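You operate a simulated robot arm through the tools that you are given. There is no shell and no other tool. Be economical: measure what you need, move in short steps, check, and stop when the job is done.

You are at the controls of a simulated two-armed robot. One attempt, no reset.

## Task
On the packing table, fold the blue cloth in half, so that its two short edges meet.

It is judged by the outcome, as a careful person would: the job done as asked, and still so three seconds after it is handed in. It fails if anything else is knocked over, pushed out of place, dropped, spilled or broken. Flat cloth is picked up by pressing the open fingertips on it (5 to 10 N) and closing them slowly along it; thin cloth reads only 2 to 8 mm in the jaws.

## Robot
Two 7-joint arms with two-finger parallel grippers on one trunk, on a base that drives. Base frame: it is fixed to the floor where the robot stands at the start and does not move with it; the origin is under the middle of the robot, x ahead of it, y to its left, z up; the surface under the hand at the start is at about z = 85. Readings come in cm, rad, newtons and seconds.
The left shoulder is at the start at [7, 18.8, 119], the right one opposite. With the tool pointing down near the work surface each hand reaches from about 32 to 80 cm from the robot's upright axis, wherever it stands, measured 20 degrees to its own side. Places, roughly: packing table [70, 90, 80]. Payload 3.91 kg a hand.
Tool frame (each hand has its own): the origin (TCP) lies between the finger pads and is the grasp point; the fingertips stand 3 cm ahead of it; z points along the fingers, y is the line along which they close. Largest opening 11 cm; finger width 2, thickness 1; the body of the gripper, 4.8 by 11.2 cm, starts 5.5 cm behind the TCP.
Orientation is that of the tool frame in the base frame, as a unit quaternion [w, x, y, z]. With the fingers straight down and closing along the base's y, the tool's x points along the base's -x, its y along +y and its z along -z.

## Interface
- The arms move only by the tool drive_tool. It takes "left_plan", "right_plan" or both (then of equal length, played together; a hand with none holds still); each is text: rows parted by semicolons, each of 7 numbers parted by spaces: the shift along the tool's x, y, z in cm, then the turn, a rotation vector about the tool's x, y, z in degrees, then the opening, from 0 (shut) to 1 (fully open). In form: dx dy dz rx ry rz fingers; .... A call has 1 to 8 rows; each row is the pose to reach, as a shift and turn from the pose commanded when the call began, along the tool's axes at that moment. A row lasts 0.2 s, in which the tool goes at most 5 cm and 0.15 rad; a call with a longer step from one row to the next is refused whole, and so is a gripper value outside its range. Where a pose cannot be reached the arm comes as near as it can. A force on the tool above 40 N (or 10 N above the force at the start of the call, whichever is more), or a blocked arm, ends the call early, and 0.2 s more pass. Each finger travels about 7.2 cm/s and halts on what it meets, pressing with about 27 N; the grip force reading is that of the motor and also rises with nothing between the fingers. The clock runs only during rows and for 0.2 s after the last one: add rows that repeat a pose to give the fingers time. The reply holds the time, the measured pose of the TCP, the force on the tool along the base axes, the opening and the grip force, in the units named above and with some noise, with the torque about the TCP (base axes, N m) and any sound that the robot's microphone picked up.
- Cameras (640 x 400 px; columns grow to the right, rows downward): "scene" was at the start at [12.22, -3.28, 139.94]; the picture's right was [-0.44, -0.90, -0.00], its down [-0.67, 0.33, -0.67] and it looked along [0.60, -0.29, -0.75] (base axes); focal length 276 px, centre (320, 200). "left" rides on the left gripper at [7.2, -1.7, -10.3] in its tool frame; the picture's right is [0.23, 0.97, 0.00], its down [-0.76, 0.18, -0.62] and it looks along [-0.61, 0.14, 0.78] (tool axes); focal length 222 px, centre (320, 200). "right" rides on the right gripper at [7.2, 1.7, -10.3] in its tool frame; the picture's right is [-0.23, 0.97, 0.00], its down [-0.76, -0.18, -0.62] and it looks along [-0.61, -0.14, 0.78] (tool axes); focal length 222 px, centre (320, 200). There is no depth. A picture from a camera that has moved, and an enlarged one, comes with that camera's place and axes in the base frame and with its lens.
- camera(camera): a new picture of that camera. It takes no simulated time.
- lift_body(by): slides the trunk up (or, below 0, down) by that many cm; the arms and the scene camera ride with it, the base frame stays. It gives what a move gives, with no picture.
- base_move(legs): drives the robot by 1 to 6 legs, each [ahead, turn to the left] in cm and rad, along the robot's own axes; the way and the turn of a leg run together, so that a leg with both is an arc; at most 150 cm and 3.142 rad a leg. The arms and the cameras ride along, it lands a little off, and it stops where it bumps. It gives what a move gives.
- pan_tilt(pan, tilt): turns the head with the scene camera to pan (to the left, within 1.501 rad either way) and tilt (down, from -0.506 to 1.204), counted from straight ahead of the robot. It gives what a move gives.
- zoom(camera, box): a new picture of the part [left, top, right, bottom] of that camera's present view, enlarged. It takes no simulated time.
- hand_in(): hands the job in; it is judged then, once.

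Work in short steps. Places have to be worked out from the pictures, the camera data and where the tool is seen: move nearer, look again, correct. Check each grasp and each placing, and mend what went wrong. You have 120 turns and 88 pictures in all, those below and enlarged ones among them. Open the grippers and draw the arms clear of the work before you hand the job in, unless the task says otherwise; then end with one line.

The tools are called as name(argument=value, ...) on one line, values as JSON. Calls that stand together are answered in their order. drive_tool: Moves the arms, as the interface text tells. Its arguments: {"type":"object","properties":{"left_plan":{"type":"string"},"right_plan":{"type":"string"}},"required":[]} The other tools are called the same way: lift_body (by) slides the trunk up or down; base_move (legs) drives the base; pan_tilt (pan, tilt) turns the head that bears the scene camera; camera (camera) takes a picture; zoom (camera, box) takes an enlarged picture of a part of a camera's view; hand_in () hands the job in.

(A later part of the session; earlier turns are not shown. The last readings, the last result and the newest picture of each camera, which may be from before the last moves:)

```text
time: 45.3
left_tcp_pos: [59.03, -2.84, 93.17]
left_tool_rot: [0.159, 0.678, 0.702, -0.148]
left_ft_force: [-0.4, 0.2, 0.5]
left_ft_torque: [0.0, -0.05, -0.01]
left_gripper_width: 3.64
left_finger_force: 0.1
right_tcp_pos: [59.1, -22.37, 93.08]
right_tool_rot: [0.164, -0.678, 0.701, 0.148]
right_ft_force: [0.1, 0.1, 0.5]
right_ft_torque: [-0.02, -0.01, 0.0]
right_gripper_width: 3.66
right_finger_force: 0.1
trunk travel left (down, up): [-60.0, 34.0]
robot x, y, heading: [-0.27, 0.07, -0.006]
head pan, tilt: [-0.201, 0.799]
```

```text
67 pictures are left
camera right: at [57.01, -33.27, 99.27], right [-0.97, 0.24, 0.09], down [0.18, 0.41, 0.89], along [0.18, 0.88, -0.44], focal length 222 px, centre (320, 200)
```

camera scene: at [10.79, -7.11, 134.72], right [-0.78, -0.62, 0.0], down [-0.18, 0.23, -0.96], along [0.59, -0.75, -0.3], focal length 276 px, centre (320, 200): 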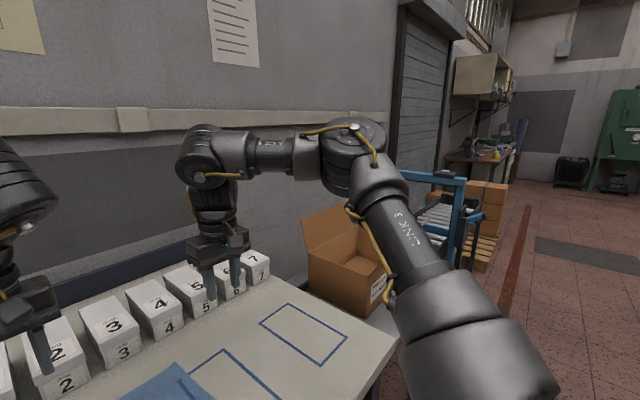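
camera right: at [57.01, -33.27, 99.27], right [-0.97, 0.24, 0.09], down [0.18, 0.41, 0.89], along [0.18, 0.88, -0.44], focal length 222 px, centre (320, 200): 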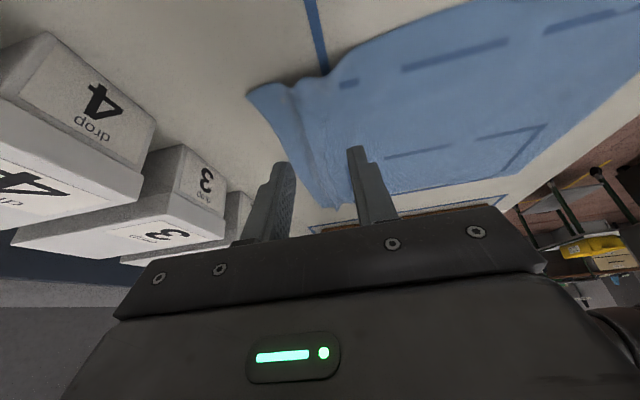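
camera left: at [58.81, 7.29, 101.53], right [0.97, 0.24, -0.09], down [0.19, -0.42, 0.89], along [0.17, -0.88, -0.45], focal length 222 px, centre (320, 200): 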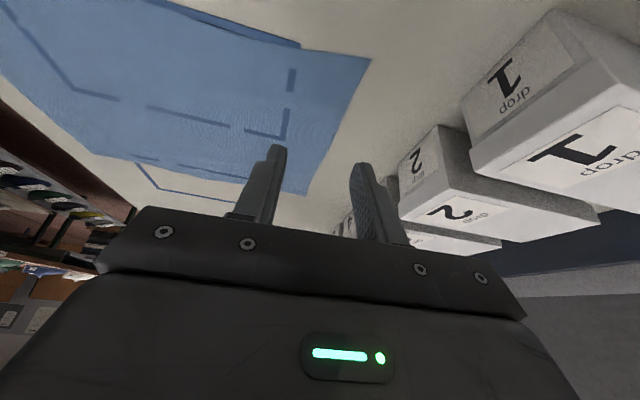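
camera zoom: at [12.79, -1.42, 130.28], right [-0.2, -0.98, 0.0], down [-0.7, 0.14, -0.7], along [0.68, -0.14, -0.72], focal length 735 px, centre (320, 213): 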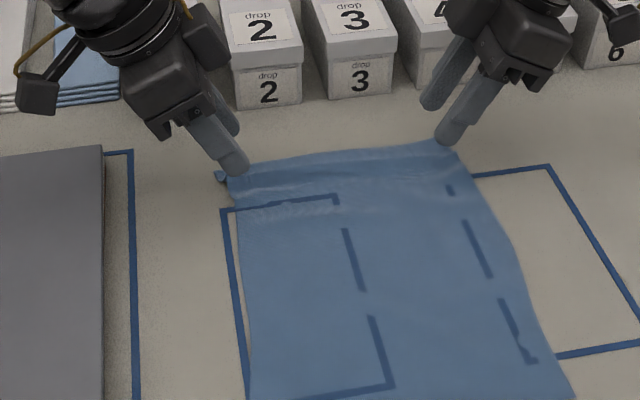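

The cloth settled with the corners at about (62.1, −24) and (61.7, −2.5), slightly rippled. I'll go for a finer pinch 1.2 cm from the edge with 1.7 cm between fingers.

drive_tool(left_plan="0 0.8 0 0 0 0 0.15; 0.5 1.6 1.1 0 0 0 0.15; 1 1.6 2.2 0 0 0 0.15; 1.5 1.6 3.3 0 0 0 0.15; 2.04 1.6 4.4 0 0 0 0.15; 2.04 1.6 4.4 0 0 0 0.15", right_plan="0.5 -1 -0.2 0 0 0 0.15; 1 -1.9 0.8 0 0 0 0.15; 1.5 -1.9 1.9 0 0 0 0.15; 2 -1.9 3 0 0 0 0.15; 2.58 -1.9 4.15 0 0 0 0.15; 2.58 -1.9 4.15 0 0 0 0.15")

zoom(camera="scene", box=[240, 140, 400, 240])

```text
time: 46.7
left_tcp_pos: [60.85, -2.71, 88.3]
left_tool_rot: [0.16, 0.678, 0.702, -0.149]
left_ft_force: [0.7, -1.5, 3.9]
left_ft_torque: [-0.05, 0.0, 0.02]
left_gripper_width: 1.61
left_finger_force: 0.1
right_tcp_pos: [60.46, -23.45, 88.34]
right_tool_rot: [0.161, -0.679, 0.701, 0.149]
right_ft_force: [0.4, 0.4, 0.0]
right_ft_torque: [0.01, 0.0, 0.0]
right_gripper_width: 1.63
right_finger_force: 0.0
right hand out of reach, approached as far as the arm can: row 4, 5, 6
trunk travel left (down, up): [-60.0, 34.0]
robot x, y, heading: [-0.4, 0.27, -0.006]
head pan, tilt: [-0.201, 0.799]
```

```text
4.00 times, centred on (320, 190) of scene
camera zoom: at [12.93, -1.44, 130.28], right [-0.2, -0.98, 0.0], down [-0.7, 0.14, -0.7], along [0.68, -0.14, -0.72], focal length 1102 px, centre (320, 240)
```

zoom: 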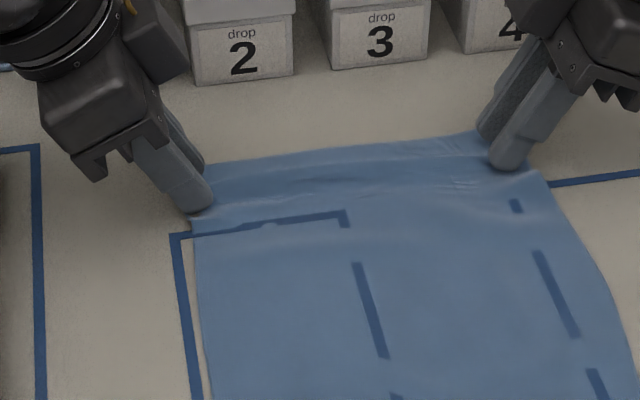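

The hands are in place, the left at 4 N and the right just off contact. I'll press both slightly more.

drive_tool(left_plan="0.02 0 0.05 0 0 0 0.15; 0.04 0 0.09 0 0 0 0.15", right_plan="0.05 0 0.12 0 0 0 0.15; 0.1 0 0.2 0 0 0 0.15")

```text
time: 47.3
left_tcp_pos: [60.87, -2.76, 88.22]
left_tool_rot: [0.161, 0.678, 0.701, -0.148]
left_ft_force: [2.8, 0.2, 10.5]
left_ft_torque: [-0.03, -0.07, -0.01]
left_gripper_width: 1.63
left_finger_force: 0.0
right_tcp_pos: [60.51, -23.38, 88.3]
right_tool_rot: [0.164, -0.678, 0.701, 0.149]
right_ft_force: [-0.1, -0.5, -0.5]
right_ft_torque: [-0.01, -0.04, 0.01]
right_gripper_width: 1.64
right_finger_force: 0.0
trunk travel left (down, up): [-60.0, 34.0]
robot x, y, heading: [-0.5, 0.22, -0.003]
head pan, tilt: [-0.201, 0.799]
```

The right hand needs a little more press.

drive_tool(right_plan="0.05 0 0.12 0 0 0 0.15; 0.11 0 0.24 0 0 0 0.15")

```text
time: 47.9
left_tcp_pos: [60.64, -2.8, 88.21]
left_tool_rot: [0.159, 0.679, 0.701, -0.149]
left_ft_force: [2.4, -0.8, 11.2]
left_ft_torque: [-0.04, -0.03, 0.03]
left_gripper_width: 1.64
left_finger_force: 0.1
right_tcp_pos: [60.36, -23.47, 88.26]
right_tool_rot: [0.165, -0.678, 0.701, 0.148]
right_ft_force: [1.8, -0.6, 12.3]
right_ft_torque: [-0.02, 0.08, -0.02]
right_gripper_width: 1.56
right_finger_force: 0.2
trunk travel left (down, up): [-60.0, 34.0]
robot x, y, heading: [-0.15, 0.03, -0.003]
head pan, tilt: [-0.201, 0.799]
```

Both are pressing at about 11–12 N; I'll close slowly while easing slightly, then lift a little.

drive_tool(left_plan="-0.01 0 -0.03 0 0 0 0.12; -0.01 0 -0.03 0 0 0 0.09; -0.01 0 -0.03 0 0 0 0.06; -0.01 0 -0.03 0 0 0 0.03; -0.01 0 -0.03 0 0 0 0; -0.01 0 -0.03 0 0 0 0; -0.4 0 -0.9 0 0 0 0; -0.8 0 -1.8 0 0 0 0", right_plan="-0.01 0 -0.03 0 0 0 0.12; -0.01 0 -0.03 0 0 0 0.09; -0.01 0 -0.03 0 0 0 0.06; -0.01 0 -0.03 0 0 0 0.03; -0.01 0 -0.03 0 0 0 0; -0.01 0 -0.03 0 0 0 0; -0.4 0 -0.9 0 0 0 0; -0.8 0 -1.8 0 0 0 0")

zoom(camera="scene", box=[240, 140, 400, 240])

camera(camera="right")

camera(camera="left")

```text
time: 49.7
left_tcp_pos: [60.73, -2.71, 90.01]
left_tool_rot: [0.157, 0.679, 0.701, -0.149]
left_ft_force: [0.2, -0.9, -0.2]
left_ft_torque: [-0.01, -0.01, -0.01]
left_gripper_width: 0.2
left_finger_force: 26.8
right_tcp_pos: [60.37, -23.4, 89.86]
right_tool_rot: [0.161, -0.679, 0.701, 0.149]
right_ft_force: [-0.1, 0.8, -0.4]
right_ft_torque: [0.0, -0.02, 0.01]
right_gripper_width: 0.16
right_finger_force: 26.9
trunk travel left (down, up): [-60.0, 34.0]
robot x, y, heading: [-0.21, 0.06, -0.001]
head pan, tilt: [-0.201, 0.799]
```

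```text
4.00 times, centred on (320, 190) of scene
camera zoom: at [12.85, -1.4, 130.27], right [-0.2, -0.98, 0.0], down [-0.7, 0.14, -0.7], along [0.68, -0.14, -0.72], focal length 1102 px, centre (320, 240)
```

zoom: 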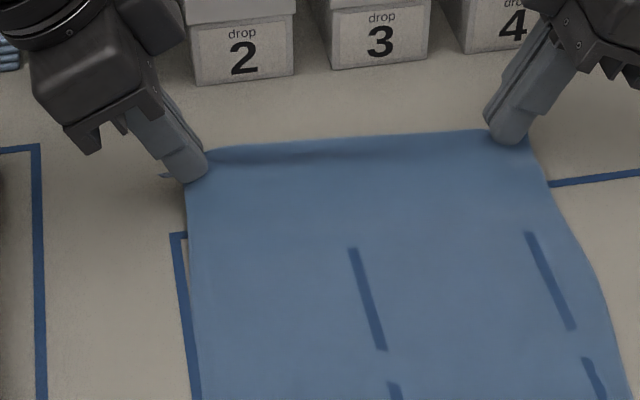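

```text
64 pictures are left
camera right: at [58.33, -34.37, 96.12], right [-0.97, 0.24, 0.09], down [0.18, 0.42, 0.89], along [0.18, 0.88, -0.45], focal length 222 px, centre (320, 200)
```

right: 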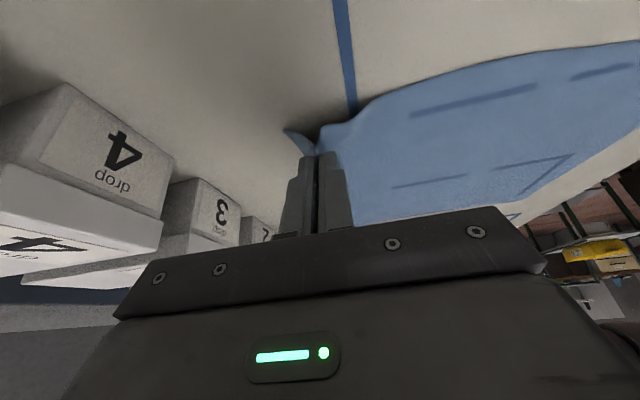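

```text
63 pictures are left
camera left: at [58.75, 8.21, 96.58], right [0.97, 0.24, -0.09], down [0.19, -0.42, 0.89], along [0.17, -0.88, -0.45], focal length 222 px, centre (320, 200)
```

left: 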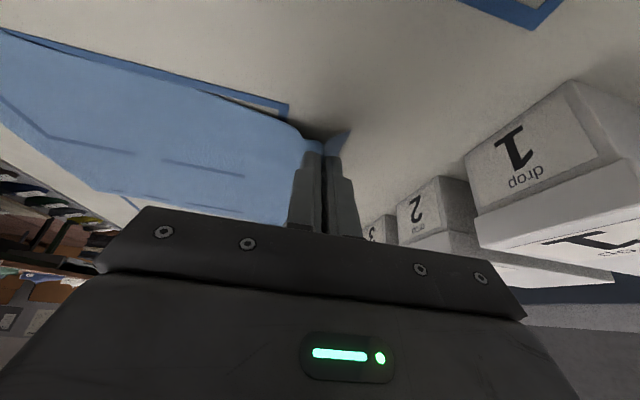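

Good: each hand has a small pinch with about 1.5 cm of edge beyond it. Now I'll start the fold, raising the edge along an arc toward the fold line at x ≈ 48.

drive_tool(left_plan="-0.63 -0.5 -1.36 0 0 0 0; -1.26 -1.2 -2.72 0 0 0 0; -1.89 -2.2 -4.08 0 0 0 0; -2.44 -3.3 -5.25 0 0 0 0; -2.94 -4.4 -6.34 0 0 0 0; -3.36 -5.5 -7.25 0 0 0 0; -3.65 -6.5 -7.88 0 0 0 0; -3.86 -7.5 -8.34 0 0 0 0", right_plan="-0.63 0.5 -1.36 0 0 0 0; -1.26 1.2 -2.72 0 0 0 0; -1.89 2.2 -4.08 0 0 0 0; -2.44 3.3 -5.25 0 0 0 0; -2.94 4.4 -6.34 0 0 0 0; -3.36 5.5 -7.25 0 0 0 0; -3.65 6.5 -7.88 0 0 0 0; -3.86 7.5 -8.34 0 0 0 0")

camera(camera="scene")

```text
time: 51.5
left_tcp_pos: [53.35, -2.89, 99.32]
left_tool_rot: [0.159, 0.679, 0.701, -0.149]
left_ft_force: [-0.5, 0.7, 0.5]
left_ft_torque: [-0.01, -0.04, -0.02]
left_gripper_width: 0.22
left_finger_force: 26.7
right_tcp_pos: [52.9, -23.16, 99.07]
right_tool_rot: [0.162, -0.678, 0.701, 0.149]
right_ft_force: [-0.8, -0.6, 0.2]
right_ft_torque: [0.01, -0.01, -0.01]
right_gripper_width: 0.18
right_finger_force: 26.9
trunk travel left (down, up): [-60.0, 34.0]
robot x, y, heading: [0.12, 0.22, 0.004]
head pan, tilt: [-0.201, 0.799]
```

```text
62 pictures are left
camera scene: at [12.89, -1.44, 130.28], right [-0.2, -0.98, 0.0], down [-0.7, 0.14, -0.7], along [0.68, -0.14, -0.72], focal length 276 px, centre (320, 200)
```

scene: 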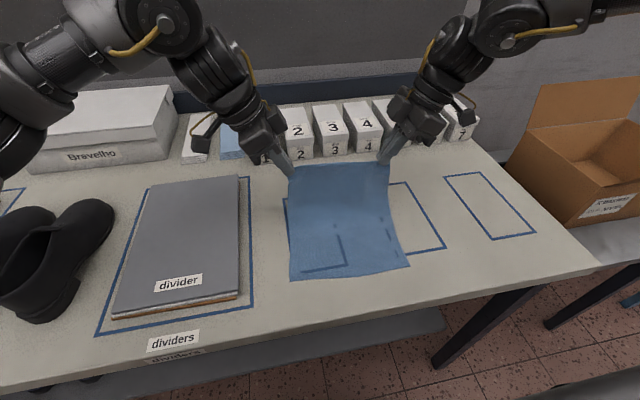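

The near edge has been dragged forward slightly, to x ≈ 37 on the left and 35.7 on the right, so the fold line is now at about x = 51. I'll carry on by driving the base back 6 cm, which carries the held edge over the fold line and leaves room for the near end.

base_move(legs=[[-6, 0]])

camera(camera="scene")

```text
time: 52.5
left_tcp_pos: [47.34, -2.87, 99.22]
left_tool_rot: [0.158, 0.679, 0.701, -0.149]
left_ft_force: [-1.0, -0.8, 0.5]
left_ft_torque: [0.04, -0.02, -0.01]
left_gripper_width: 0.21
left_finger_force: 27.5
right_tcp_pos: [47.04, -23.17, 99.12]
right_tool_rot: [0.162, -0.679, 0.701, 0.148]
right_ft_force: [0.6, -0.2, 0.8]
right_ft_torque: [0.0, -0.01, 0.01]
right_gripper_width: 0.15
right_finger_force: 26.9
trunk travel left (down, up): [-60.0, 34.0]
robot x, y, heading: [-6.27, -0.09, -0.005]
head pan, tilt: [-0.201, 0.799]
```

```text
61 pictures are left
camera scene: at [6.97, -1.45, 130.27], right [-0.2, -0.98, 0.0], down [-0.7, 0.14, -0.7], along [0.68, -0.14, -0.72], focal length 276 px, centre (320, 200)
```

scene: 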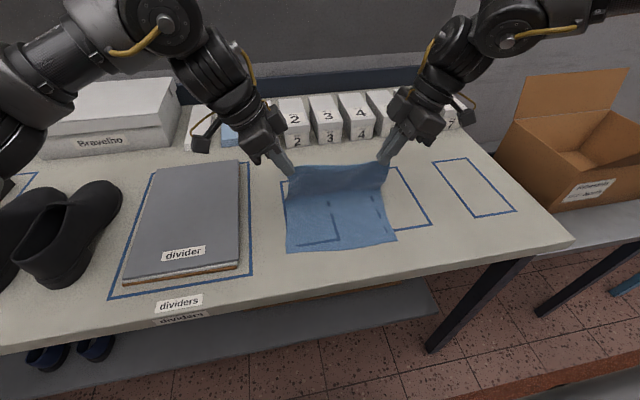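

The lower layer hasn't moved and the held edge is past the fold line. I'll bring the edge down toward the near edge, pitching the fingers forward as it goes so the pinched hem isn't tucked under.

drive_tool(left_plan="0.3 -2.2 0.64 -5 0 0 0; 0.81 -4.2 1.76 -10 0 0 0; 1.43 -5.9 3.08 -15 0 0 0; 2.14 -7.2 4.62 -20 0 0 0; 2.88 -8.3 6.2 -25 0 0 0; 3.59 -9.1 7.75 -30 0 0 0; 4.1 -9.7 8.9 -35 0 0 0; 4.3 -10.1 9.3 -40 0 0 0", right_plan="0.3 2.3 0.64 5 0 0 0; 0.81 4.4 1.76 10 0 0 0; 1.43 6.3 3.08 15 0 0 0; 2.14 7.7 4.62 20 0 0 0; 2.88 8.9 6.2 25 0 0 0; 3.59 9.8 7.75 30 0 0 0; 4.1 10.5 8.9 35 0 0 0; 4.3 11 9.3 40 0 0 0")

zoom(camera="scene", box=[200, 130, 440, 280])

```text
time: 54.3
left_tcp_pos: [37.15, -3.85, 89.11]
left_tool_rot: [0.384, 0.584, 0.709, 0.098]
left_ft_force: [5.0, -35.2, 1.6]
left_ft_torque: [-0.62, -0.11, -0.62]
left_gripper_width: 0.17
left_finger_force: 27.1
right_tcp_pos: [40.11, -26.45, 90.18]
right_tool_rot: [0.387, -0.583, 0.708, -0.095]
right_ft_force: [-5.2, 34.3, -0.8]
right_ft_torque: [0.73, 0.12, 0.84]
right_gripper_width: 0.21
right_finger_force: 26.9
right hand out of reach, approached as far as the arm can: row 6, 7, 8
trunk travel left (down, up): [-60.0, 34.0]
robot x, y, heading: [-5.83, 0.16, -0.0]
head pan, tilt: [-0.201, 0.799]
```

```text
2.67 times, centred on (320, 205) of scene
camera zoom: at [6.82, -1.81, 130.28], right [-0.2, -0.98, 0.0], down [-0.7, 0.15, -0.7], along [0.68, -0.14, -0.72], focal length 735 px, centre (320, 187)
```

zoom: 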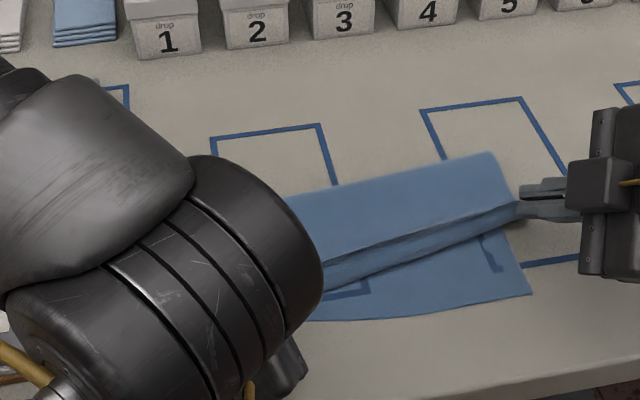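

The right hand hit a limit from the pitching and pulled the cloth sideways with 35 N. I'll immediately undo half its pitch and move it back inward.

drive_tool(right_plan="-1.35 0.45 0.48 -7 0 0 0; -2.68 1.66 0.29 -14 0 0 0; -2.53 2.73 0 -20 0 0 0")

camera(camera="scene")

```text
time: 55.1
left_tcp_pos: [37.36, -3.17, 89.05]
left_tool_rot: [0.381, 0.584, 0.71, 0.101]
left_ft_force: [0.0, -0.2, 0.1]
left_ft_torque: [-0.02, 0.02, 0.02]
left_gripper_width: 0.21
left_finger_force: 26.6
right_tcp_pos: [38.44, -23.4, 89.48]
right_tool_rot: [0.276, -0.64, 0.717, 0.025]
right_ft_force: [0.4, 0.1, -0.8]
right_ft_torque: [-0.01, -0.04, -0.04]
right_gripper_width: 0.17
right_finger_force: 26.7
trunk travel left (down, up): [-60.0, 34.0]
robot x, y, heading: [-5.86, 0.08, 0.001]
head pan, tilt: [-0.201, 0.799]
```

```text
59 pictures are left
camera scene: at [7.02, -1.49, 130.27], right [-0.2, -0.98, 0.0], down [-0.7, 0.14, -0.7], along [0.68, -0.14, -0.72], focal length 276 px, centre (320, 200)
```

scene: 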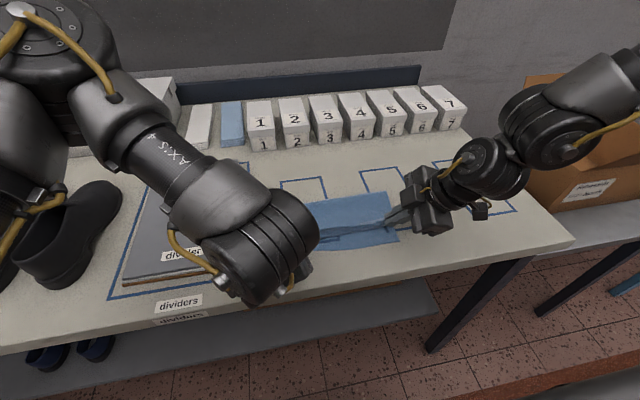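

The tension is gone and both corners are still held. I'll zoom in on the cloth.

zoom(camera="scene", box=[270, 160, 430, 260])

camera(camera="left")

camera(camera="right")

```text
4.00 times, centred on (350, 210) of scene
camera zoom: at [7.02, -1.49, 130.27], right [-0.2, -0.98, 0.0], down [-0.7, 0.14, -0.7], along [0.68, -0.14, -0.72], focal length 1102 px, centre (200, 160)
```

zoom: 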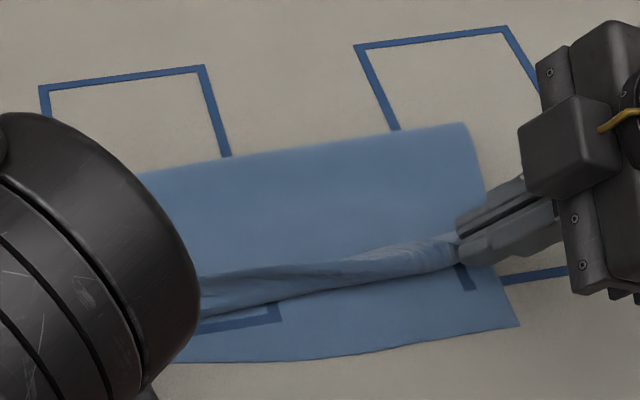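

```text
57 pictures are left
camera left: at [29.17, 5.93, 92.23], right [0.73, 0.5, 0.48], down [-0.25, -0.45, 0.86], along [0.64, -0.74, -0.2], focal length 222 px, centre (320, 200)
```

left: 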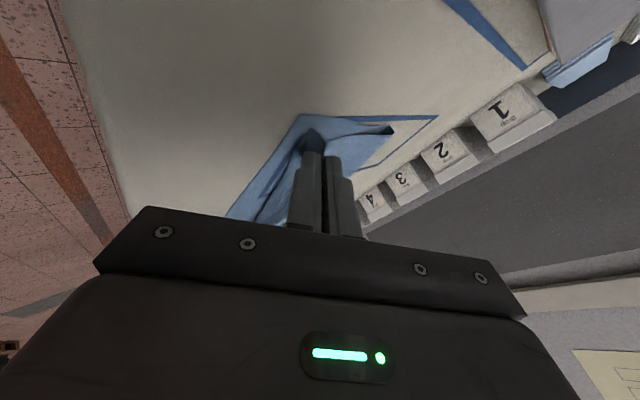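

```text
56 pictures are left
camera right: at [32.88, -33.61, 94.59], right [-0.9, 0.38, -0.21], down [-0.04, 0.41, 0.91], along [0.43, 0.83, -0.36], focal length 222 px, centre (320, 200)
```

right: 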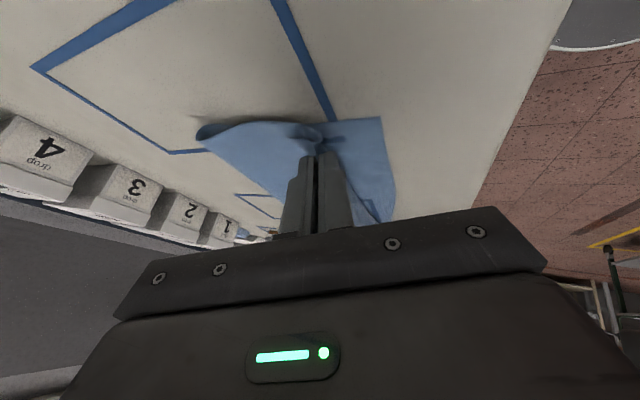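

The lower layer is in place (near edge at x ≈ 35.3 on the right, ≈ 37 on the left), and the top edge's pinches are at x ≈ 39.4. I'll pull the right side about 2.5 cm and the left about 0.6 cm nearer, and lower them.

drive_tool(left_plan="0.06 -0.23 -0.04 0 0 0 0; 0.12 -0.46 -0.08 0 0 0 0; 0.19 -0.69 -0.12 0 0 0 0", right_plan="0.17 0.8 -0.23 0 0 0 0; 0.34 1.6 -0.46 0 0 0 0; 0.51 2.41 -0.69 0 0 0 0")

zoom(camera="scene", box=[270, 160, 430, 260])

```text
time: 55.9
left_tcp_pos: [36.71, -3.27, 88.64]
left_tool_rot: [0.381, 0.584, 0.71, 0.1]
left_ft_force: [-0.6, -0.5, 0.7]
left_ft_torque: [0.03, -0.03, -0.02]
left_gripper_width: 0.17
left_finger_force: 27.1
right_tcp_pos: [35.8, -23.54, 89.09]
right_tool_rot: [0.277, -0.641, 0.715, 0.024]
right_ft_force: [0.8, -0.3, 0.4]
right_ft_torque: [0.01, -0.04, -0.02]
right_gripper_width: 0.18
right_finger_force: 26.8
trunk travel left (down, up): [-60.0, 34.0]
robot x, y, heading: [-6.01, 0.02, 0.0]
head pan, tilt: [-0.201, 0.799]
```

```text
4.00 times, centred on (350, 210) of scene
camera zoom: at [6.99, -1.48, 130.27], right [-0.2, -0.98, 0.0], down [-0.7, 0.14, -0.7], along [0.68, -0.14, -0.72], focal length 1102 px, centre (200, 160)
```

zoom: 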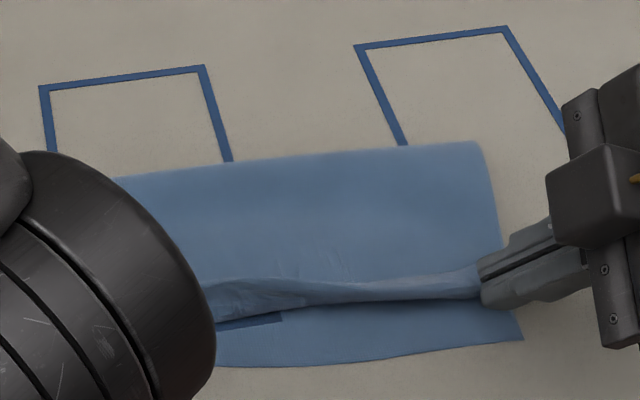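

A 2–3 cm gap remains because the hem is folded back on top of itself, as it was in the jaws. I'll release now, back out along the fingers and see how it settles.

drive_tool(left_plan="0 0 0 0 0 0 0.06; 0 0 0 0 0 0 0.14; 0 0 0 0 0 0 0.2; 0 0 -1.5 0 0 0 0.2; 0 0 -4 0 0 0 0.2; 1 0 -8 0 0 0 0.2; 3 0 -12 0 0 0 0.2; 5 0 -16 0 0 0 0.2", right_plan="0 0 0 0 0 0 0.06; 0 0 0 0 0 0 0.14; 0 0 0 0 0 0 0.2; 0 0 -1.5 0 0 0 0.2; 0 0 -4 0 0 0 0.2; 1 0 -8 0 0 0 0.2; 3 0 -12 0 0 0 0.2; 5 0 -16 0 0 0 0.2")

camera(camera="scene")

zoom(camera="scene", box=[270, 160, 430, 260])

```text
time: 57.5
left_tcp_pos: [29.41, -0.36, 89.24]
left_tool_rot: [0.298, 0.558, 0.774, 0.01]
left_ft_force: [0.5, -0.5, 0.0]
left_ft_torque: [0.03, 0.01, -0.01]
left_gripper_width: 2.21
left_finger_force: 0.1
left hand out of reach, approached as far as the arm can: row 6, 7, 8
right_tcp_pos: [32.14, -31.64, 98.44]
right_tool_rot: [0.276, -0.64, 0.717, 0.026]
right_ft_force: [-1.0, -0.1, -0.4]
right_ft_torque: [0.02, -0.03, -0.02]
right_gripper_width: 2.18
right_finger_force: 0.0
right hand out of reach, approached as far as the arm can: row 5, 6, 7
trunk travel left (down, up): [-60.0, 34.0]
robot x, y, heading: [-6.05, -0.25, 0.0]
head pan, tilt: [-0.201, 0.799]
stopped in row 8 (left hand): the arm was blocked; the commanded pose is now the measured one
```

```text
54 pictures are left
camera scene: at [7.11, -1.33, 130.24], right [-0.2, -0.98, 0.0], down [-0.7, 0.14, -0.7], along [0.68, -0.14, -0.72], focal length 276 px, centre (320, 200)
```

scene: 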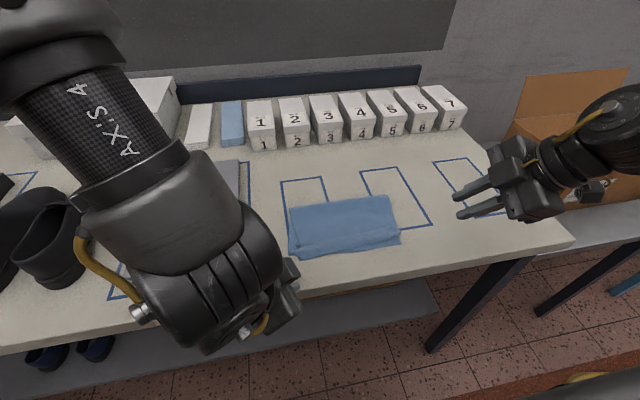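

```text
4.00 times, centred on (350, 210) of scene
camera zoom: at [7.11, -1.33, 130.24], right [-0.2, -0.98, 0.0], down [-0.7, 0.14, -0.7], along [0.68, -0.14, -0.72], focal length 1102 px, centre (200, 160)
```

zoom: 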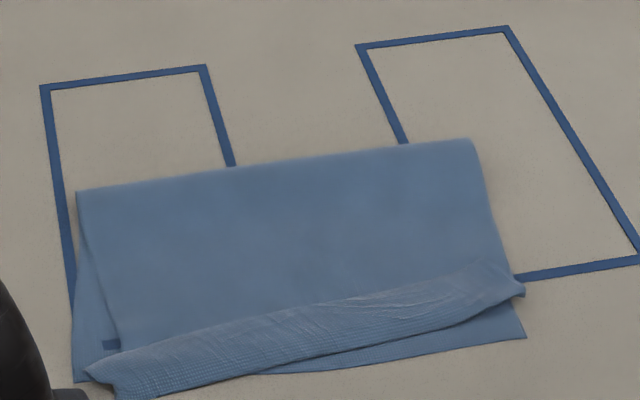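

The hem has relaxed and the top edge now nearly meets the near edge: the left overhangs slightly and the right is short by about 1.5 cm, with the left side shifted inward. The left arm got blocked, so I'll lift it straight up carefully and then look.

drive_tool(left_plan="-1.3 1.05 -2.5 0 0 0 0.2; -2.7 2.1 -4.9 0 0 0 0.2; -4 3.2 -7.4 0 0 0 0.2; -5.4 4.2 -9.8 0 0 0 0.2")

camera(camera="scene")

zoom(camera="scene", box=[270, 160, 430, 260])

```text
time: 58.5
left_tcp_pos: [28.99, -0.58, 101.35]
left_tool_rot: [0.299, 0.562, 0.771, 0.013]
left_ft_force: [-1.2, -0.6, 0.3]
left_ft_torque: [-0.01, -0.01, 0.01]
left_gripper_width: 2.16
left_finger_force: 0.0
right_tcp_pos: [31.95, -31.61, 98.56]
right_tool_rot: [0.277, -0.64, 0.716, 0.025]
right_ft_force: [0.0, 0.6, 1.3]
right_ft_torque: [-0.02, -0.01, -0.01]
right_gripper_width: 2.18
right_finger_force: 0.0
trunk travel left (down, up): [-60.0, 34.0]
robot x, y, heading: [-6.1, 0.39, -0.005]
head pan, tilt: [-0.201, 0.799]
```

```text
52 pictures are left
camera scene: at [6.8, -1.36, 130.29], right [-0.2, -0.98, 0.0], down [-0.7, 0.14, -0.7], along [0.68, -0.14, -0.72], focal length 276 px, centre (320, 200)
```

scene: 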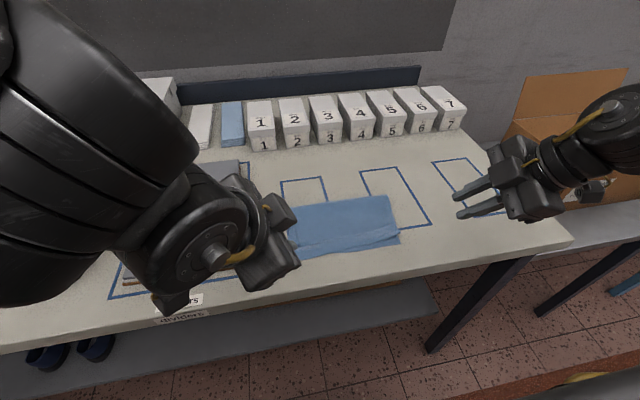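

```text
4.00 times, centred on (350, 210) of scene
camera zoom: at [6.8, -1.36, 130.29], right [-0.2, -0.98, 0.0], down [-0.7, 0.14, -0.7], along [0.68, -0.14, -0.72], focal length 1102 px, centre (200, 160)
```

zoom: 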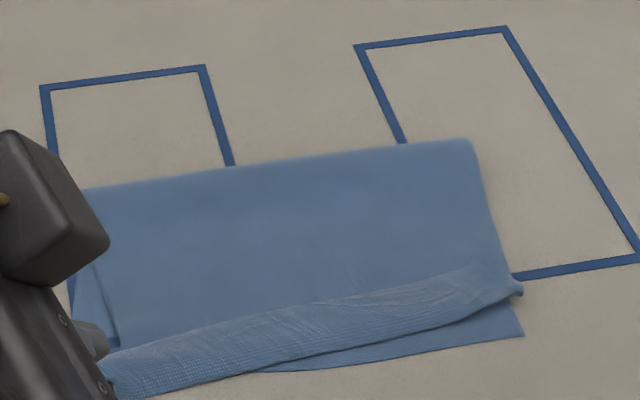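

The top layer overhangs about 1 cm on the left and is about 2.7 cm short on the right, where the hem looks still bunched. I'll look closer through the wrist cameras.

camera(camera="right")

camera(camera="left")

```text
50 pictures are left
camera right: at [26.42, -41.87, 103.62], right [-0.9, 0.38, -0.21], down [-0.04, 0.41, 0.91], along [0.43, 0.83, -0.36], focal length 222 px, centre (320, 200)
```

right: 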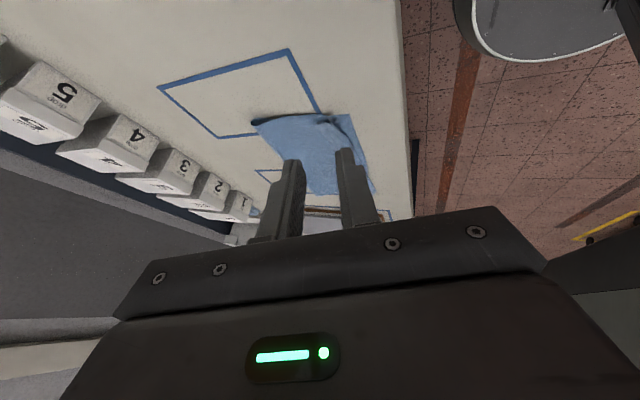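

```text
49 pictures are left
camera left: at [21.27, 8.49, 106.14], right [0.79, 0.56, 0.25], down [0.0, -0.41, 0.91], along [0.61, -0.73, -0.32], focal length 222 px, centre (320, 200)
```

left: 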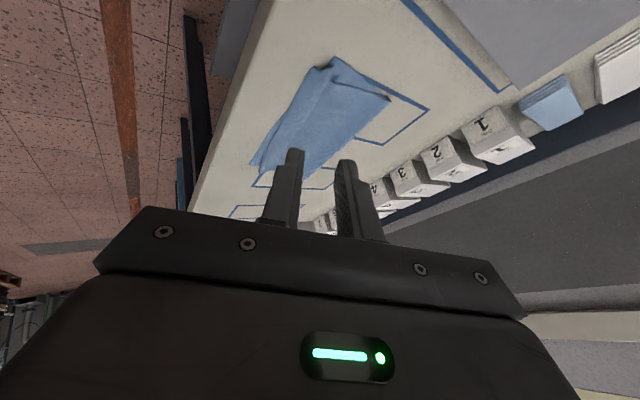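

zoom(camera="left", box=[230, 40, 430, 180])

zoom(camera="right", box=[230, 80, 400, 200])

```text
2.86 times, centred on (330, 110) of left
camera zoom: at [21.27, 8.49, 106.14], right [0.79, 0.56, 0.25], down [0.0, -0.41, 0.91], along [0.61, -0.73, -0.32], focal length 635 px, centre (291, 457)
```

zoom: 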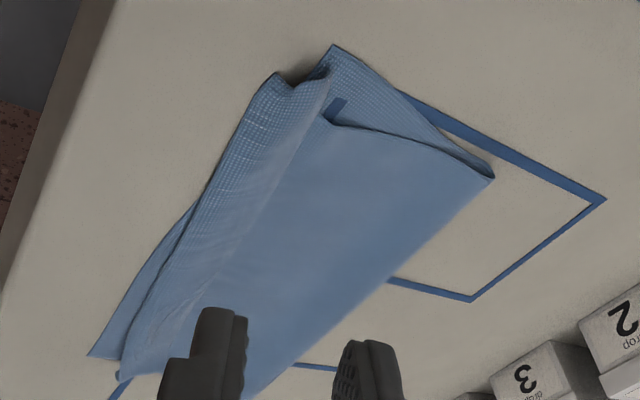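

```text
3.33 times, centred on (315, 140) of right
camera zoom: at [26.42, -41.87, 103.62], right [-0.9, 0.38, -0.21], down [-0.04, 0.41, 0.91], along [0.43, 0.83, -0.36], focal length 740 px, centre (337, 400)
```

zoom: 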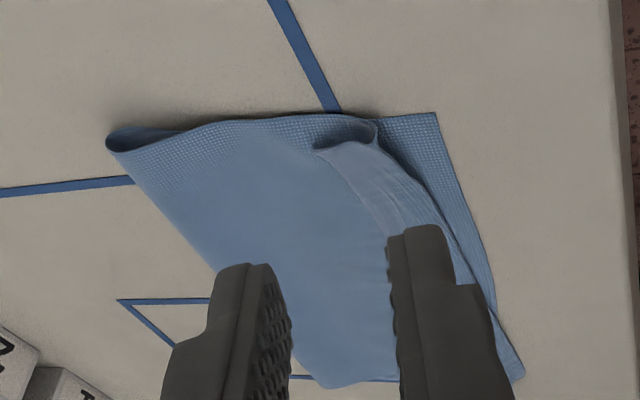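

The close-ups show the hem (about 2–2.5 cm wide) folded back on top of the upper layer. It needs flipping out toward the robot, so I'll pinch that flap with the jaws closing along y. First I'll turn both hands back to vertical with zero yaw, clear of the cloth.

drive_tool(left_plan="-0.1 1.3 0 0.16 3.75 -7.06 0.2; -0.1 2.6 0 0.32 7.5 -14.1 0.2; -0.2 3.9 0 0.48 11.2 -21.2 0.2; -0.2 5.2 0 0.64 15 -28.2 0.2; -0.3 6.5 0 0.8 18.8 -35.3 0.2; -0.4 7.8 -0.1 0.96 22.5 -42.4 0.2; -0.4 9.1 -0.2 1.1 26.2 -49.4 0.2; -0.5 10.5 -0.2 1.3 30 -56.5 0.2", right_plan="-0.6 -0.6 0.3 0.29 3.18 7.33 0.2; -1.2 -1.3 0.7 0.58 6.36 14.7 0.2; -1.9 -2 1 0.87 9.5 22 0.2; -2.5 -2.6 1.4 1.16 12.7 29.3 0.2; -3.1 -3.2 1.7 1.4 15.9 36.6 0.2; -3.7 -3.9 2 1.7 19 44 0.2; -4.4 -4.5 2.4 2 22.2 51.3 0.2; -5 -5.2 2.7 2.3 25.4 58.7 0.2")

drive_tool(left_plan="0 0 0 0.1 2.4 -4.5 0.2; 0 0 0 0.2 4.8 -9 0.2; 0 0 0 0.3 7.1 -13.3 0.2", right_plan="0 0 0 0.3 3.3 7.5 0.2; 0 0 0 0.6 6.6 15 0.2; 0 0 0 0.9 9.8 22.5 0.2")

camera(camera="scene")

```text
time: 60.3
left_tcp_pos: [37.22, -2.6, 108.15]
left_tool_rot: [0.091, 0.175, 0.98, 0.01]
left_ft_force: [-1.1, -0.7, 0.2]
left_ft_torque: [0.09, 0.01, 0.02]
left_gripper_width: 2.19
left_finger_force: 0.0
left hand out of reach, approached as far as the arm can: row 5, 6, 7, 8
right_tcp_pos: [37.86, -27.74, 99.76]
right_tool_rot: [0.086, -0.192, 0.978, 0.012]
right_ft_force: [0.1, -1.4, 0.2]
right_ft_torque: [0.07, -0.03, 0.0]
right_gripper_width: 2.21
right_finger_force: 0.0
trunk travel left (down, up): [-60.0, 34.0]
robot x, y, heading: [-5.88, -0.1, -0.001]
head pan, tilt: [-0.201, 0.799]
```

```text
time: 61.1
left_tcp_pos: [39.81, -0.87, 111.4]
left_tool_rot: [0.028, 0.06, 0.998, 0.003]
left_ft_force: [-0.3, 1.0, 0.4]
left_ft_torque: [0.01, 0.0, -0.04]
left_gripper_width: 2.21
left_finger_force: 0.0
left hand out of reach, approached as far as the arm can: row 1, 2, 3
right_tcp_pos: [38.16, -27.05, 99.86]
right_tool_rot: [-0.003, 0.002, 1.0, 0.0]
right_ft_force: [0.1, -0.4, -0.5]
right_ft_torque: [0.0, 0.02, 0.05]
right_gripper_width: 2.21
right_finger_force: 0.1
trunk travel left (down, up): [-60.0, 34.0]
robot x, y, heading: [-5.77, -0.04, -0.0]
head pan, tilt: [-0.201, 0.799]
```

```text
46 pictures are left
camera scene: at [7.21, -2.04, 130.25], right [-0.2, -0.98, 0.0], down [-0.7, 0.15, -0.7], along [0.68, -0.14, -0.72], focal length 276 px, centre (320, 200)
```

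scene: 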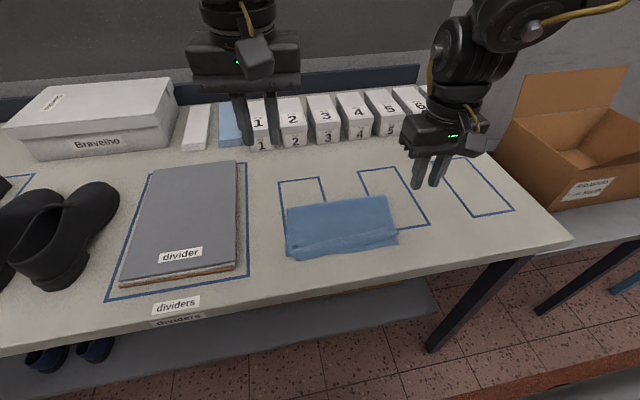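

Both hands are upright and nothing else has moved. I'll get a clear close view of the folded cloth.

zoom(camera="scene", box=[276, 184, 404, 264])

camera(camera="left")

```text
5.00 times, centred on (340, 224) of scene
camera zoom: at [7.21, -2.04, 130.25], right [-0.2, -0.98, 0.0], down [-0.7, 0.15, -0.7], along [0.68, -0.14, -0.72], focal length 1378 px, centre (220, 80)
```

zoom: 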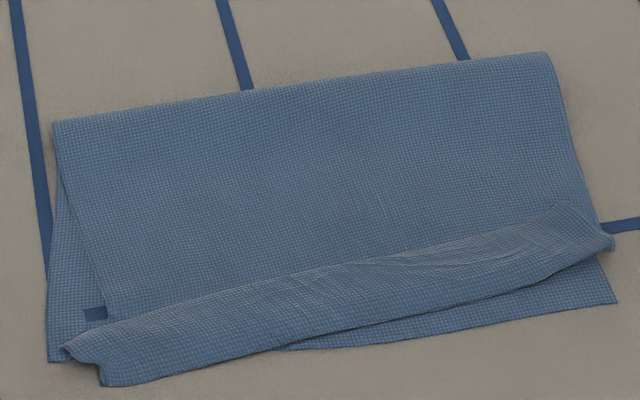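

```text
44 pictures are left
camera left: at [31.85, -1.75, 121.51], right [-0.11, 0.99, 0.0], down [0.74, 0.08, 0.67], along [0.66, 0.07, -0.75], focal length 222 px, centre (320, 200)
```

left: 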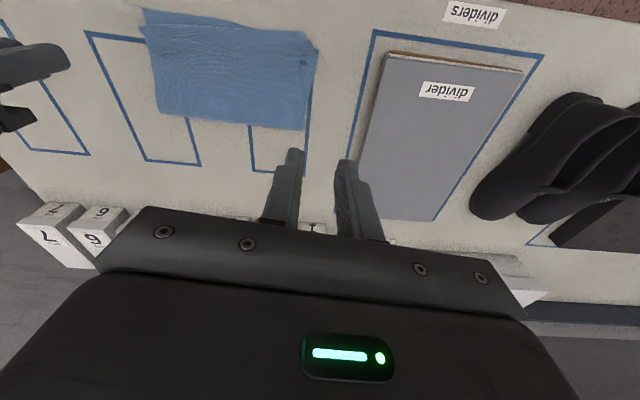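

zoom(camera="scene", box=[282, 232, 330, 262])

zoom(camera="scene", box=[360, 216, 408, 246])

```text
13.33 times, centred on (306, 247) of scene
camera zoom: at [7.21, -2.04, 130.25], right [-0.2, -0.98, 0.0], down [-0.7, 0.15, -0.7], along [0.68, -0.14, -0.72], focal length 3674 px, centre (507, -427)
```

zoom: 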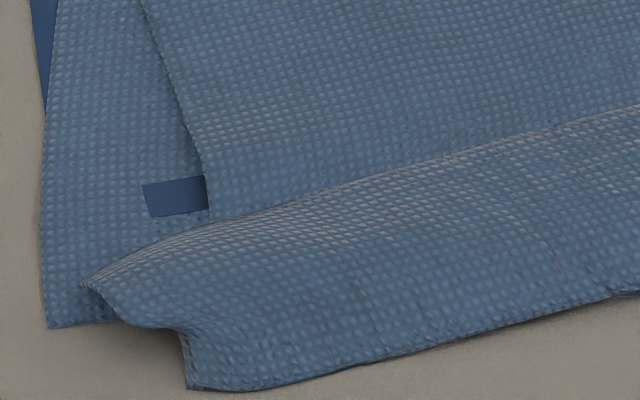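

```text
13.33 times, centred on (384, 231) of scene
camera zoom: at [7.21, -2.04, 130.25], right [-0.2, -0.98, 0.0], down [-0.7, 0.15, -0.7], along [0.68, -0.14, -0.72], focal length 3674 px, centre (-533, -213)
```

zoom: 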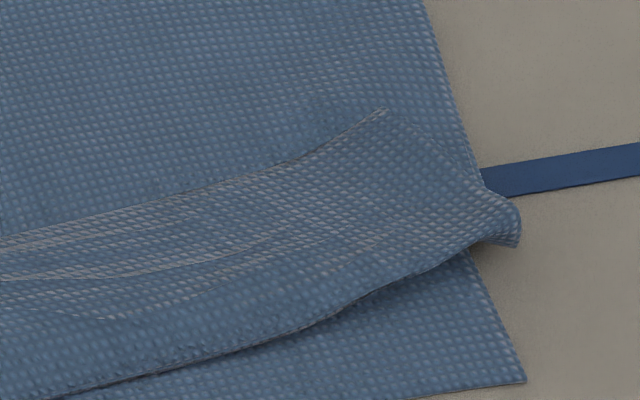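

The picture is now clear: the free edge does point outward, but there is a pleat behind the hem. The right free edge is about 2.2 cm short of the lower edge and the left about 1.4 cm past it. I'll pinch the right hem lightly with jaws closing along y and pull it about 2.3 cm nearer. First I'll try reaching above it.

drive_tool(right_plan="0 1.2 2 0 0 0 0.15; 0 2.4 4 0 0 0 0.15; 0 3.6 6 0 0 0 0.15; 0 4.8 8 0 0 0 0.15; 0 5.5 9.3 0 0 0 0.15; 0 5.5 9.3 0 0 0 0.15")

zoom(camera="scene", box=[276, 184, 404, 264])

```text
time: 62.5
left_tcp_pos: [39.59, -0.67, 111.5]
left_tool_rot: [0.029, 0.059, 0.998, 0.003]
left_ft_force: [-0.4, 0.2, -0.4]
left_ft_torque: [0.02, 0.0, -0.03]
left_gripper_width: 2.19
left_finger_force: 0.2
right_tcp_pos: [39.51, -24.81, 92.42]
right_tool_rot: [-0.001, -0.002, 1.0, 0.0]
right_ft_force: [0.5, -0.3, -0.5]
right_ft_torque: [0.02, -0.01, -0.02]
right_gripper_width: 1.63
right_finger_force: 0.1
right hand out of reach, approached as far as the arm can: row 2, 3, 4, 5, 6
trunk travel left (down, up): [-60.0, 34.0]
robot x, y, heading: [-6.07, 0.43, 0.003]
head pan, tilt: [-0.201, 0.799]
```

```text
5.00 times, centred on (340, 224) of scene
camera zoom: at [6.95, -1.46, 130.28], right [-0.2, -0.98, 0.0], down [-0.7, 0.14, -0.7], along [0.68, -0.14, -0.72], focal length 1378 px, centre (220, 80)
```

zoom: 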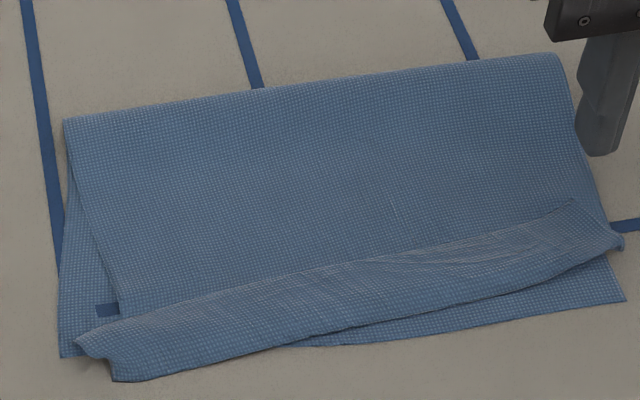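

The reach is limited at y −24.8. I'll raise the right hand and turn the base left 0.3 rad so the cloth lies more to the right arm's side.

drive_tool(right_plan="0 0 -3 0 0 0 0.15; 0 0 -6 0 0 0 0.15; 0 0 -8 0 0 0 0.15")

base_move(legs=[[0, 0.3]])

pan_tilt(pan=-0.6, tilt=0.9)

camera(camera="scene")

```text
time: 63.3
left_tcp_pos: [39.51, -0.8, 111.44]
left_tool_rot: [0.03, 0.059, 0.998, 0.003]
left_ft_force: [0.2, -0.6, 0.1]
left_ft_torque: [0.02, -0.01, 0.03]
left_gripper_width: 2.22
left_finger_force: 0.0
right_tcp_pos: [39.43, -24.69, 100.34]
right_tool_rot: [-0.001, 0.002, 1.0, 0.0]
right_ft_force: [-0.2, -0.8, 0.3]
right_ft_torque: [0.0, 0.02, 0.0]
right_gripper_width: 1.63
right_finger_force: 0.1
trunk travel left (down, up): [-60.0, 34.0]
robot x, y, heading: [-5.88, 0.25, -0.005]
head pan, tilt: [-0.201, 0.799]
```

```text
time: 64.7
left_tcp_pos: [37.69, 12.87, 111.53]
left_tool_rot: [0.029, -0.091, 0.995, 0.008]
left_ft_force: [0.0, 1.1, 0.5]
left_ft_torque: [-0.04, 0.02, 0.0]
left_gripper_width: 2.22
left_finger_force: 0.1
right_tcp_pos: [44.6, -10.23, 100.43]
right_tool_rot: [-0.001, -0.15, 0.989, 0.0]
right_ft_force: [0.3, 0.0, -0.4]
right_ft_torque: [0.01, -0.01, -0.04]
right_gripper_width: 1.65
right_finger_force: 0.0
trunk travel left (down, up): [-60.0, 34.0]
robot x, y, heading: [-6.0, 0.33, 0.3]
head pan, tilt: [-0.201, 0.799]
```

```text
time: 65.6
left_tcp_pos: [37.85, 12.86, 111.52]
left_tool_rot: [0.029, -0.091, 0.995, 0.008]
left_ft_force: [-0.4, -0.4, 0.9]
left_ft_torque: [0.02, -0.01, 0.02]
left_gripper_width: 2.2
left_finger_force: 0.1
right_tcp_pos: [44.68, -10.15, 100.34]
right_tool_rot: [-0.001, -0.15, 0.989, 0.0]
right_ft_force: [0.2, -0.3, -0.2]
right_ft_torque: [-0.01, 0.0, 0.01]
right_gripper_width: 1.67
right_finger_force: 0.0
trunk travel left (down, up): [-60.0, 34.0]
robot x, y, heading: [-5.98, 0.14, 0.298]
head pan, tilt: [-0.6, 0.901]
```

```text
40 pictures are left
camera scene: at [6.1, -0.61, 129.48], right [-0.3, -0.96, 0.0], down [-0.75, 0.23, -0.62], along [0.59, -0.18, -0.78], focal length 276 px, centre (320, 200)
```

scene: 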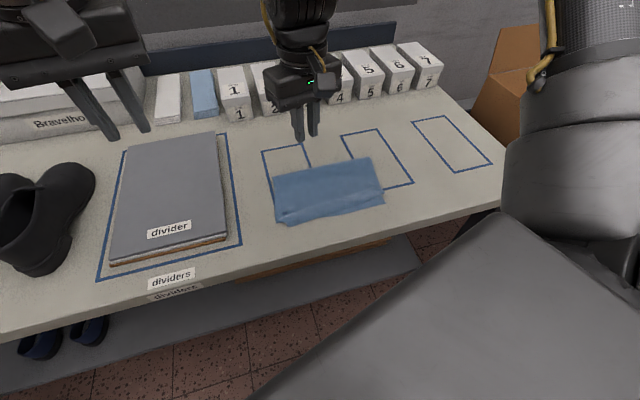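

Now the right hand can comfortably reach the whole cloth. I'll move it above the right end of the hem, about (37.5, −21.2), with zero yaw.

drive_tool(right_plan="2 -1.9 1.4 0 0 6 0.15; 4 -3.7 2.8 0 0 12 0.15; 6 -5.5 4.2 0 0 17 0.15; 8 -7.3 5.6 0 0 17 0.15; 10.1 -8.4 7 0 0 17 0.15; 10.1 -8.4 8.3 0 0 17 0.15")

zoom(camera="scene", box=[256, 144, 400, 234])

camera(camera="right")

```text
time: 67.0
left_tcp_pos: [37.79, 12.96, 111.45]
left_tool_rot: [0.028, -0.092, 0.995, 0.007]
left_ft_force: [0.3, 0.9, -0.1]
left_ft_torque: [-0.03, 0.02, -0.03]
left_gripper_width: 2.21
left_finger_force: 0.1
right_tcp_pos: [41.3, -27.74, 96.28]
right_tool_rot: [-0.001, -0.002, 1.0, -0.001]
right_ft_force: [0.7, 0.5, 0.0]
right_ft_torque: [-0.02, 0.01, -0.03]
right_gripper_width: 1.65
right_finger_force: 0.1
right hand out of reach, approached as far as the arm can: row 1, 2, 3, 4, 5, 6
trunk travel left (down, up): [-60.0, 34.0]
robot x, y, heading: [-5.72, 0.41, 0.302]
head pan, tilt: [-0.6, 0.901]
```

```text
4.44 times, centred on (328, 189) of scene
camera zoom: at [6.18, -0.38, 129.47], right [-0.3, -0.96, 0.0], down [-0.75, 0.23, -0.62], along [0.59, -0.19, -0.78], focal length 1225 px, centre (284, 249)
```

zoom: 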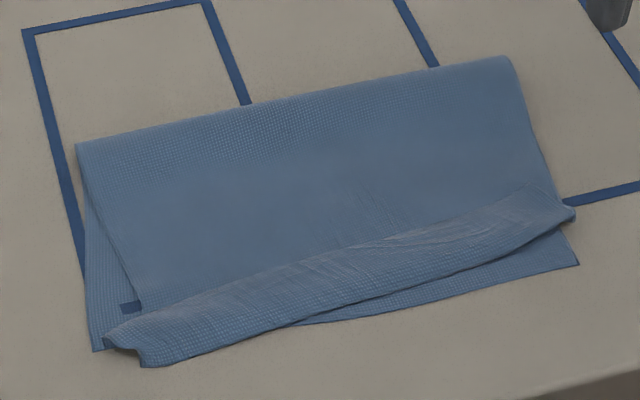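

```text
38 pictures are left
camera right: at [34.21, -26.06, 106.57], right [0.22, 0.97, 0.0], down [0.76, -0.17, 0.62], along [0.61, -0.14, -0.78], focal length 222 px, centre (320, 200)
```

right: 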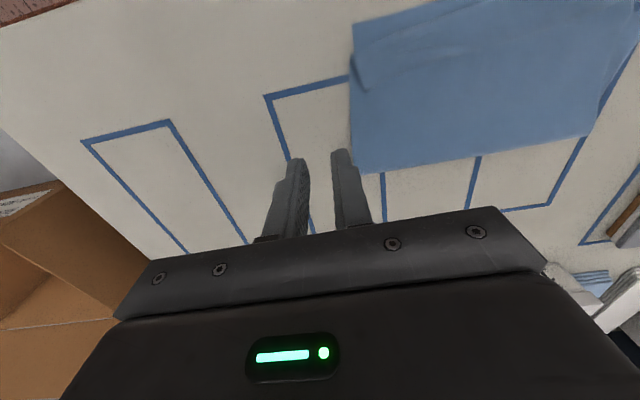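

Zero yaw is limited here, so I'll turn back to about 17° of yaw and go to the hem again.

drive_tool(right_plan="0 0 0 0 0 -8 0.15; 0 0 0 0 0 -17 0.15; 1 1.6 1 0 0 -22 0.15; 2 3.2 2 0 0 -22 0.15; 3 4.8 3 0 0 -22 0.15; 3.8 6.5 4 0 0 -22 0.15; 3.8 6.5 4 0 0 -22 0.15")

zoom(camera="scene", box=[256, 144, 400, 234])

```text
refused: row 2 steps farther than a row can; nothing moved
```

```text
4.44 times, centred on (328, 189) of scene
camera zoom: at [6.18, -0.38, 129.47], right [-0.3, -0.96, 0.0], down [-0.75, 0.23, -0.62], along [0.59, -0.19, -0.78], focal length 1225 px, centre (284, 249)
```

zoom: 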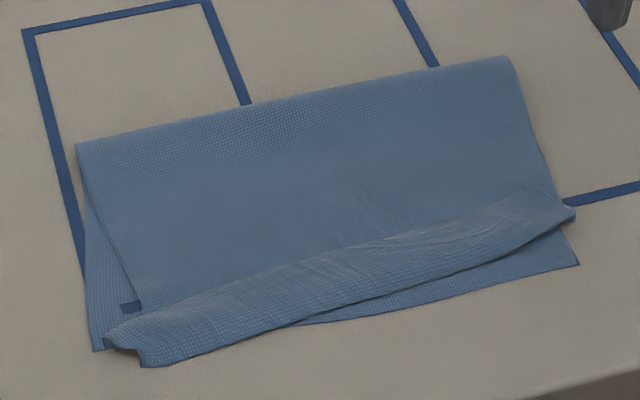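

The step was slightly too large, so I'll send it again with smaller rotations.

drive_tool(right_plan="0 0 0 0 0 -8 0.15; 0 0 0 0 0 -16 0.15; 1 1.6 1 0 0 -22 0.15; 2 3.2 2 0 0 -22 0.15; 3 4.8 3 0 0 -22 0.15; 3.8 6.5 4 0 0 -22 0.15; 3.8 6.5 4 0 0 -22 0.15")

zoom(camera="scene", box=[256, 144, 400, 234])

```text
time: 68.6
left_tcp_pos: [37.79, 12.79, 111.45]
left_tool_rot: [0.029, -0.091, 0.995, 0.007]
left_ft_force: [1.1, -0.8, 0.0]
left_ft_torque: [0.01, 0.0, -0.01]
left_gripper_width: 2.21
left_finger_force: 0.0
right_tcp_pos: [37.64, -21.34, 92.08]
right_tool_rot: [-0.001, -0.192, 0.981, -0.001]
right_ft_force: [-0.7, -0.3, 0.7]
right_ft_torque: [-0.02, 0.03, 0.0]
right_gripper_width: 1.65
right_finger_force: 0.1
trunk travel left (down, up): [-60.0, 34.0]
robot x, y, heading: [-6.01, 0.01, 0.296]
head pan, tilt: [-0.6, 0.901]
```

```text
4.44 times, centred on (328, 189) of scene
camera zoom: at [6.09, -0.68, 129.48], right [-0.3, -0.96, 0.0], down [-0.75, 0.23, -0.62], along [0.59, -0.18, -0.78], focal length 1225 px, centre (284, 249)
```

zoom: 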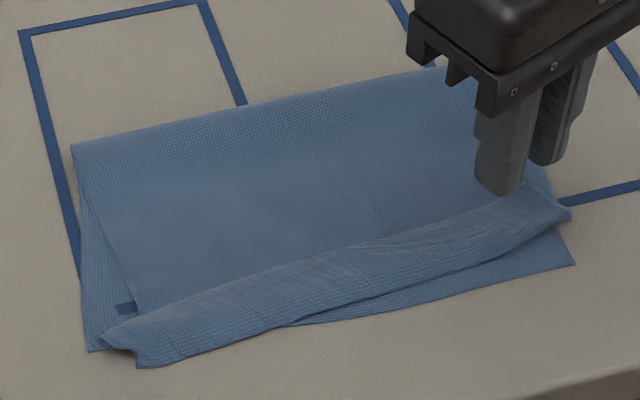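

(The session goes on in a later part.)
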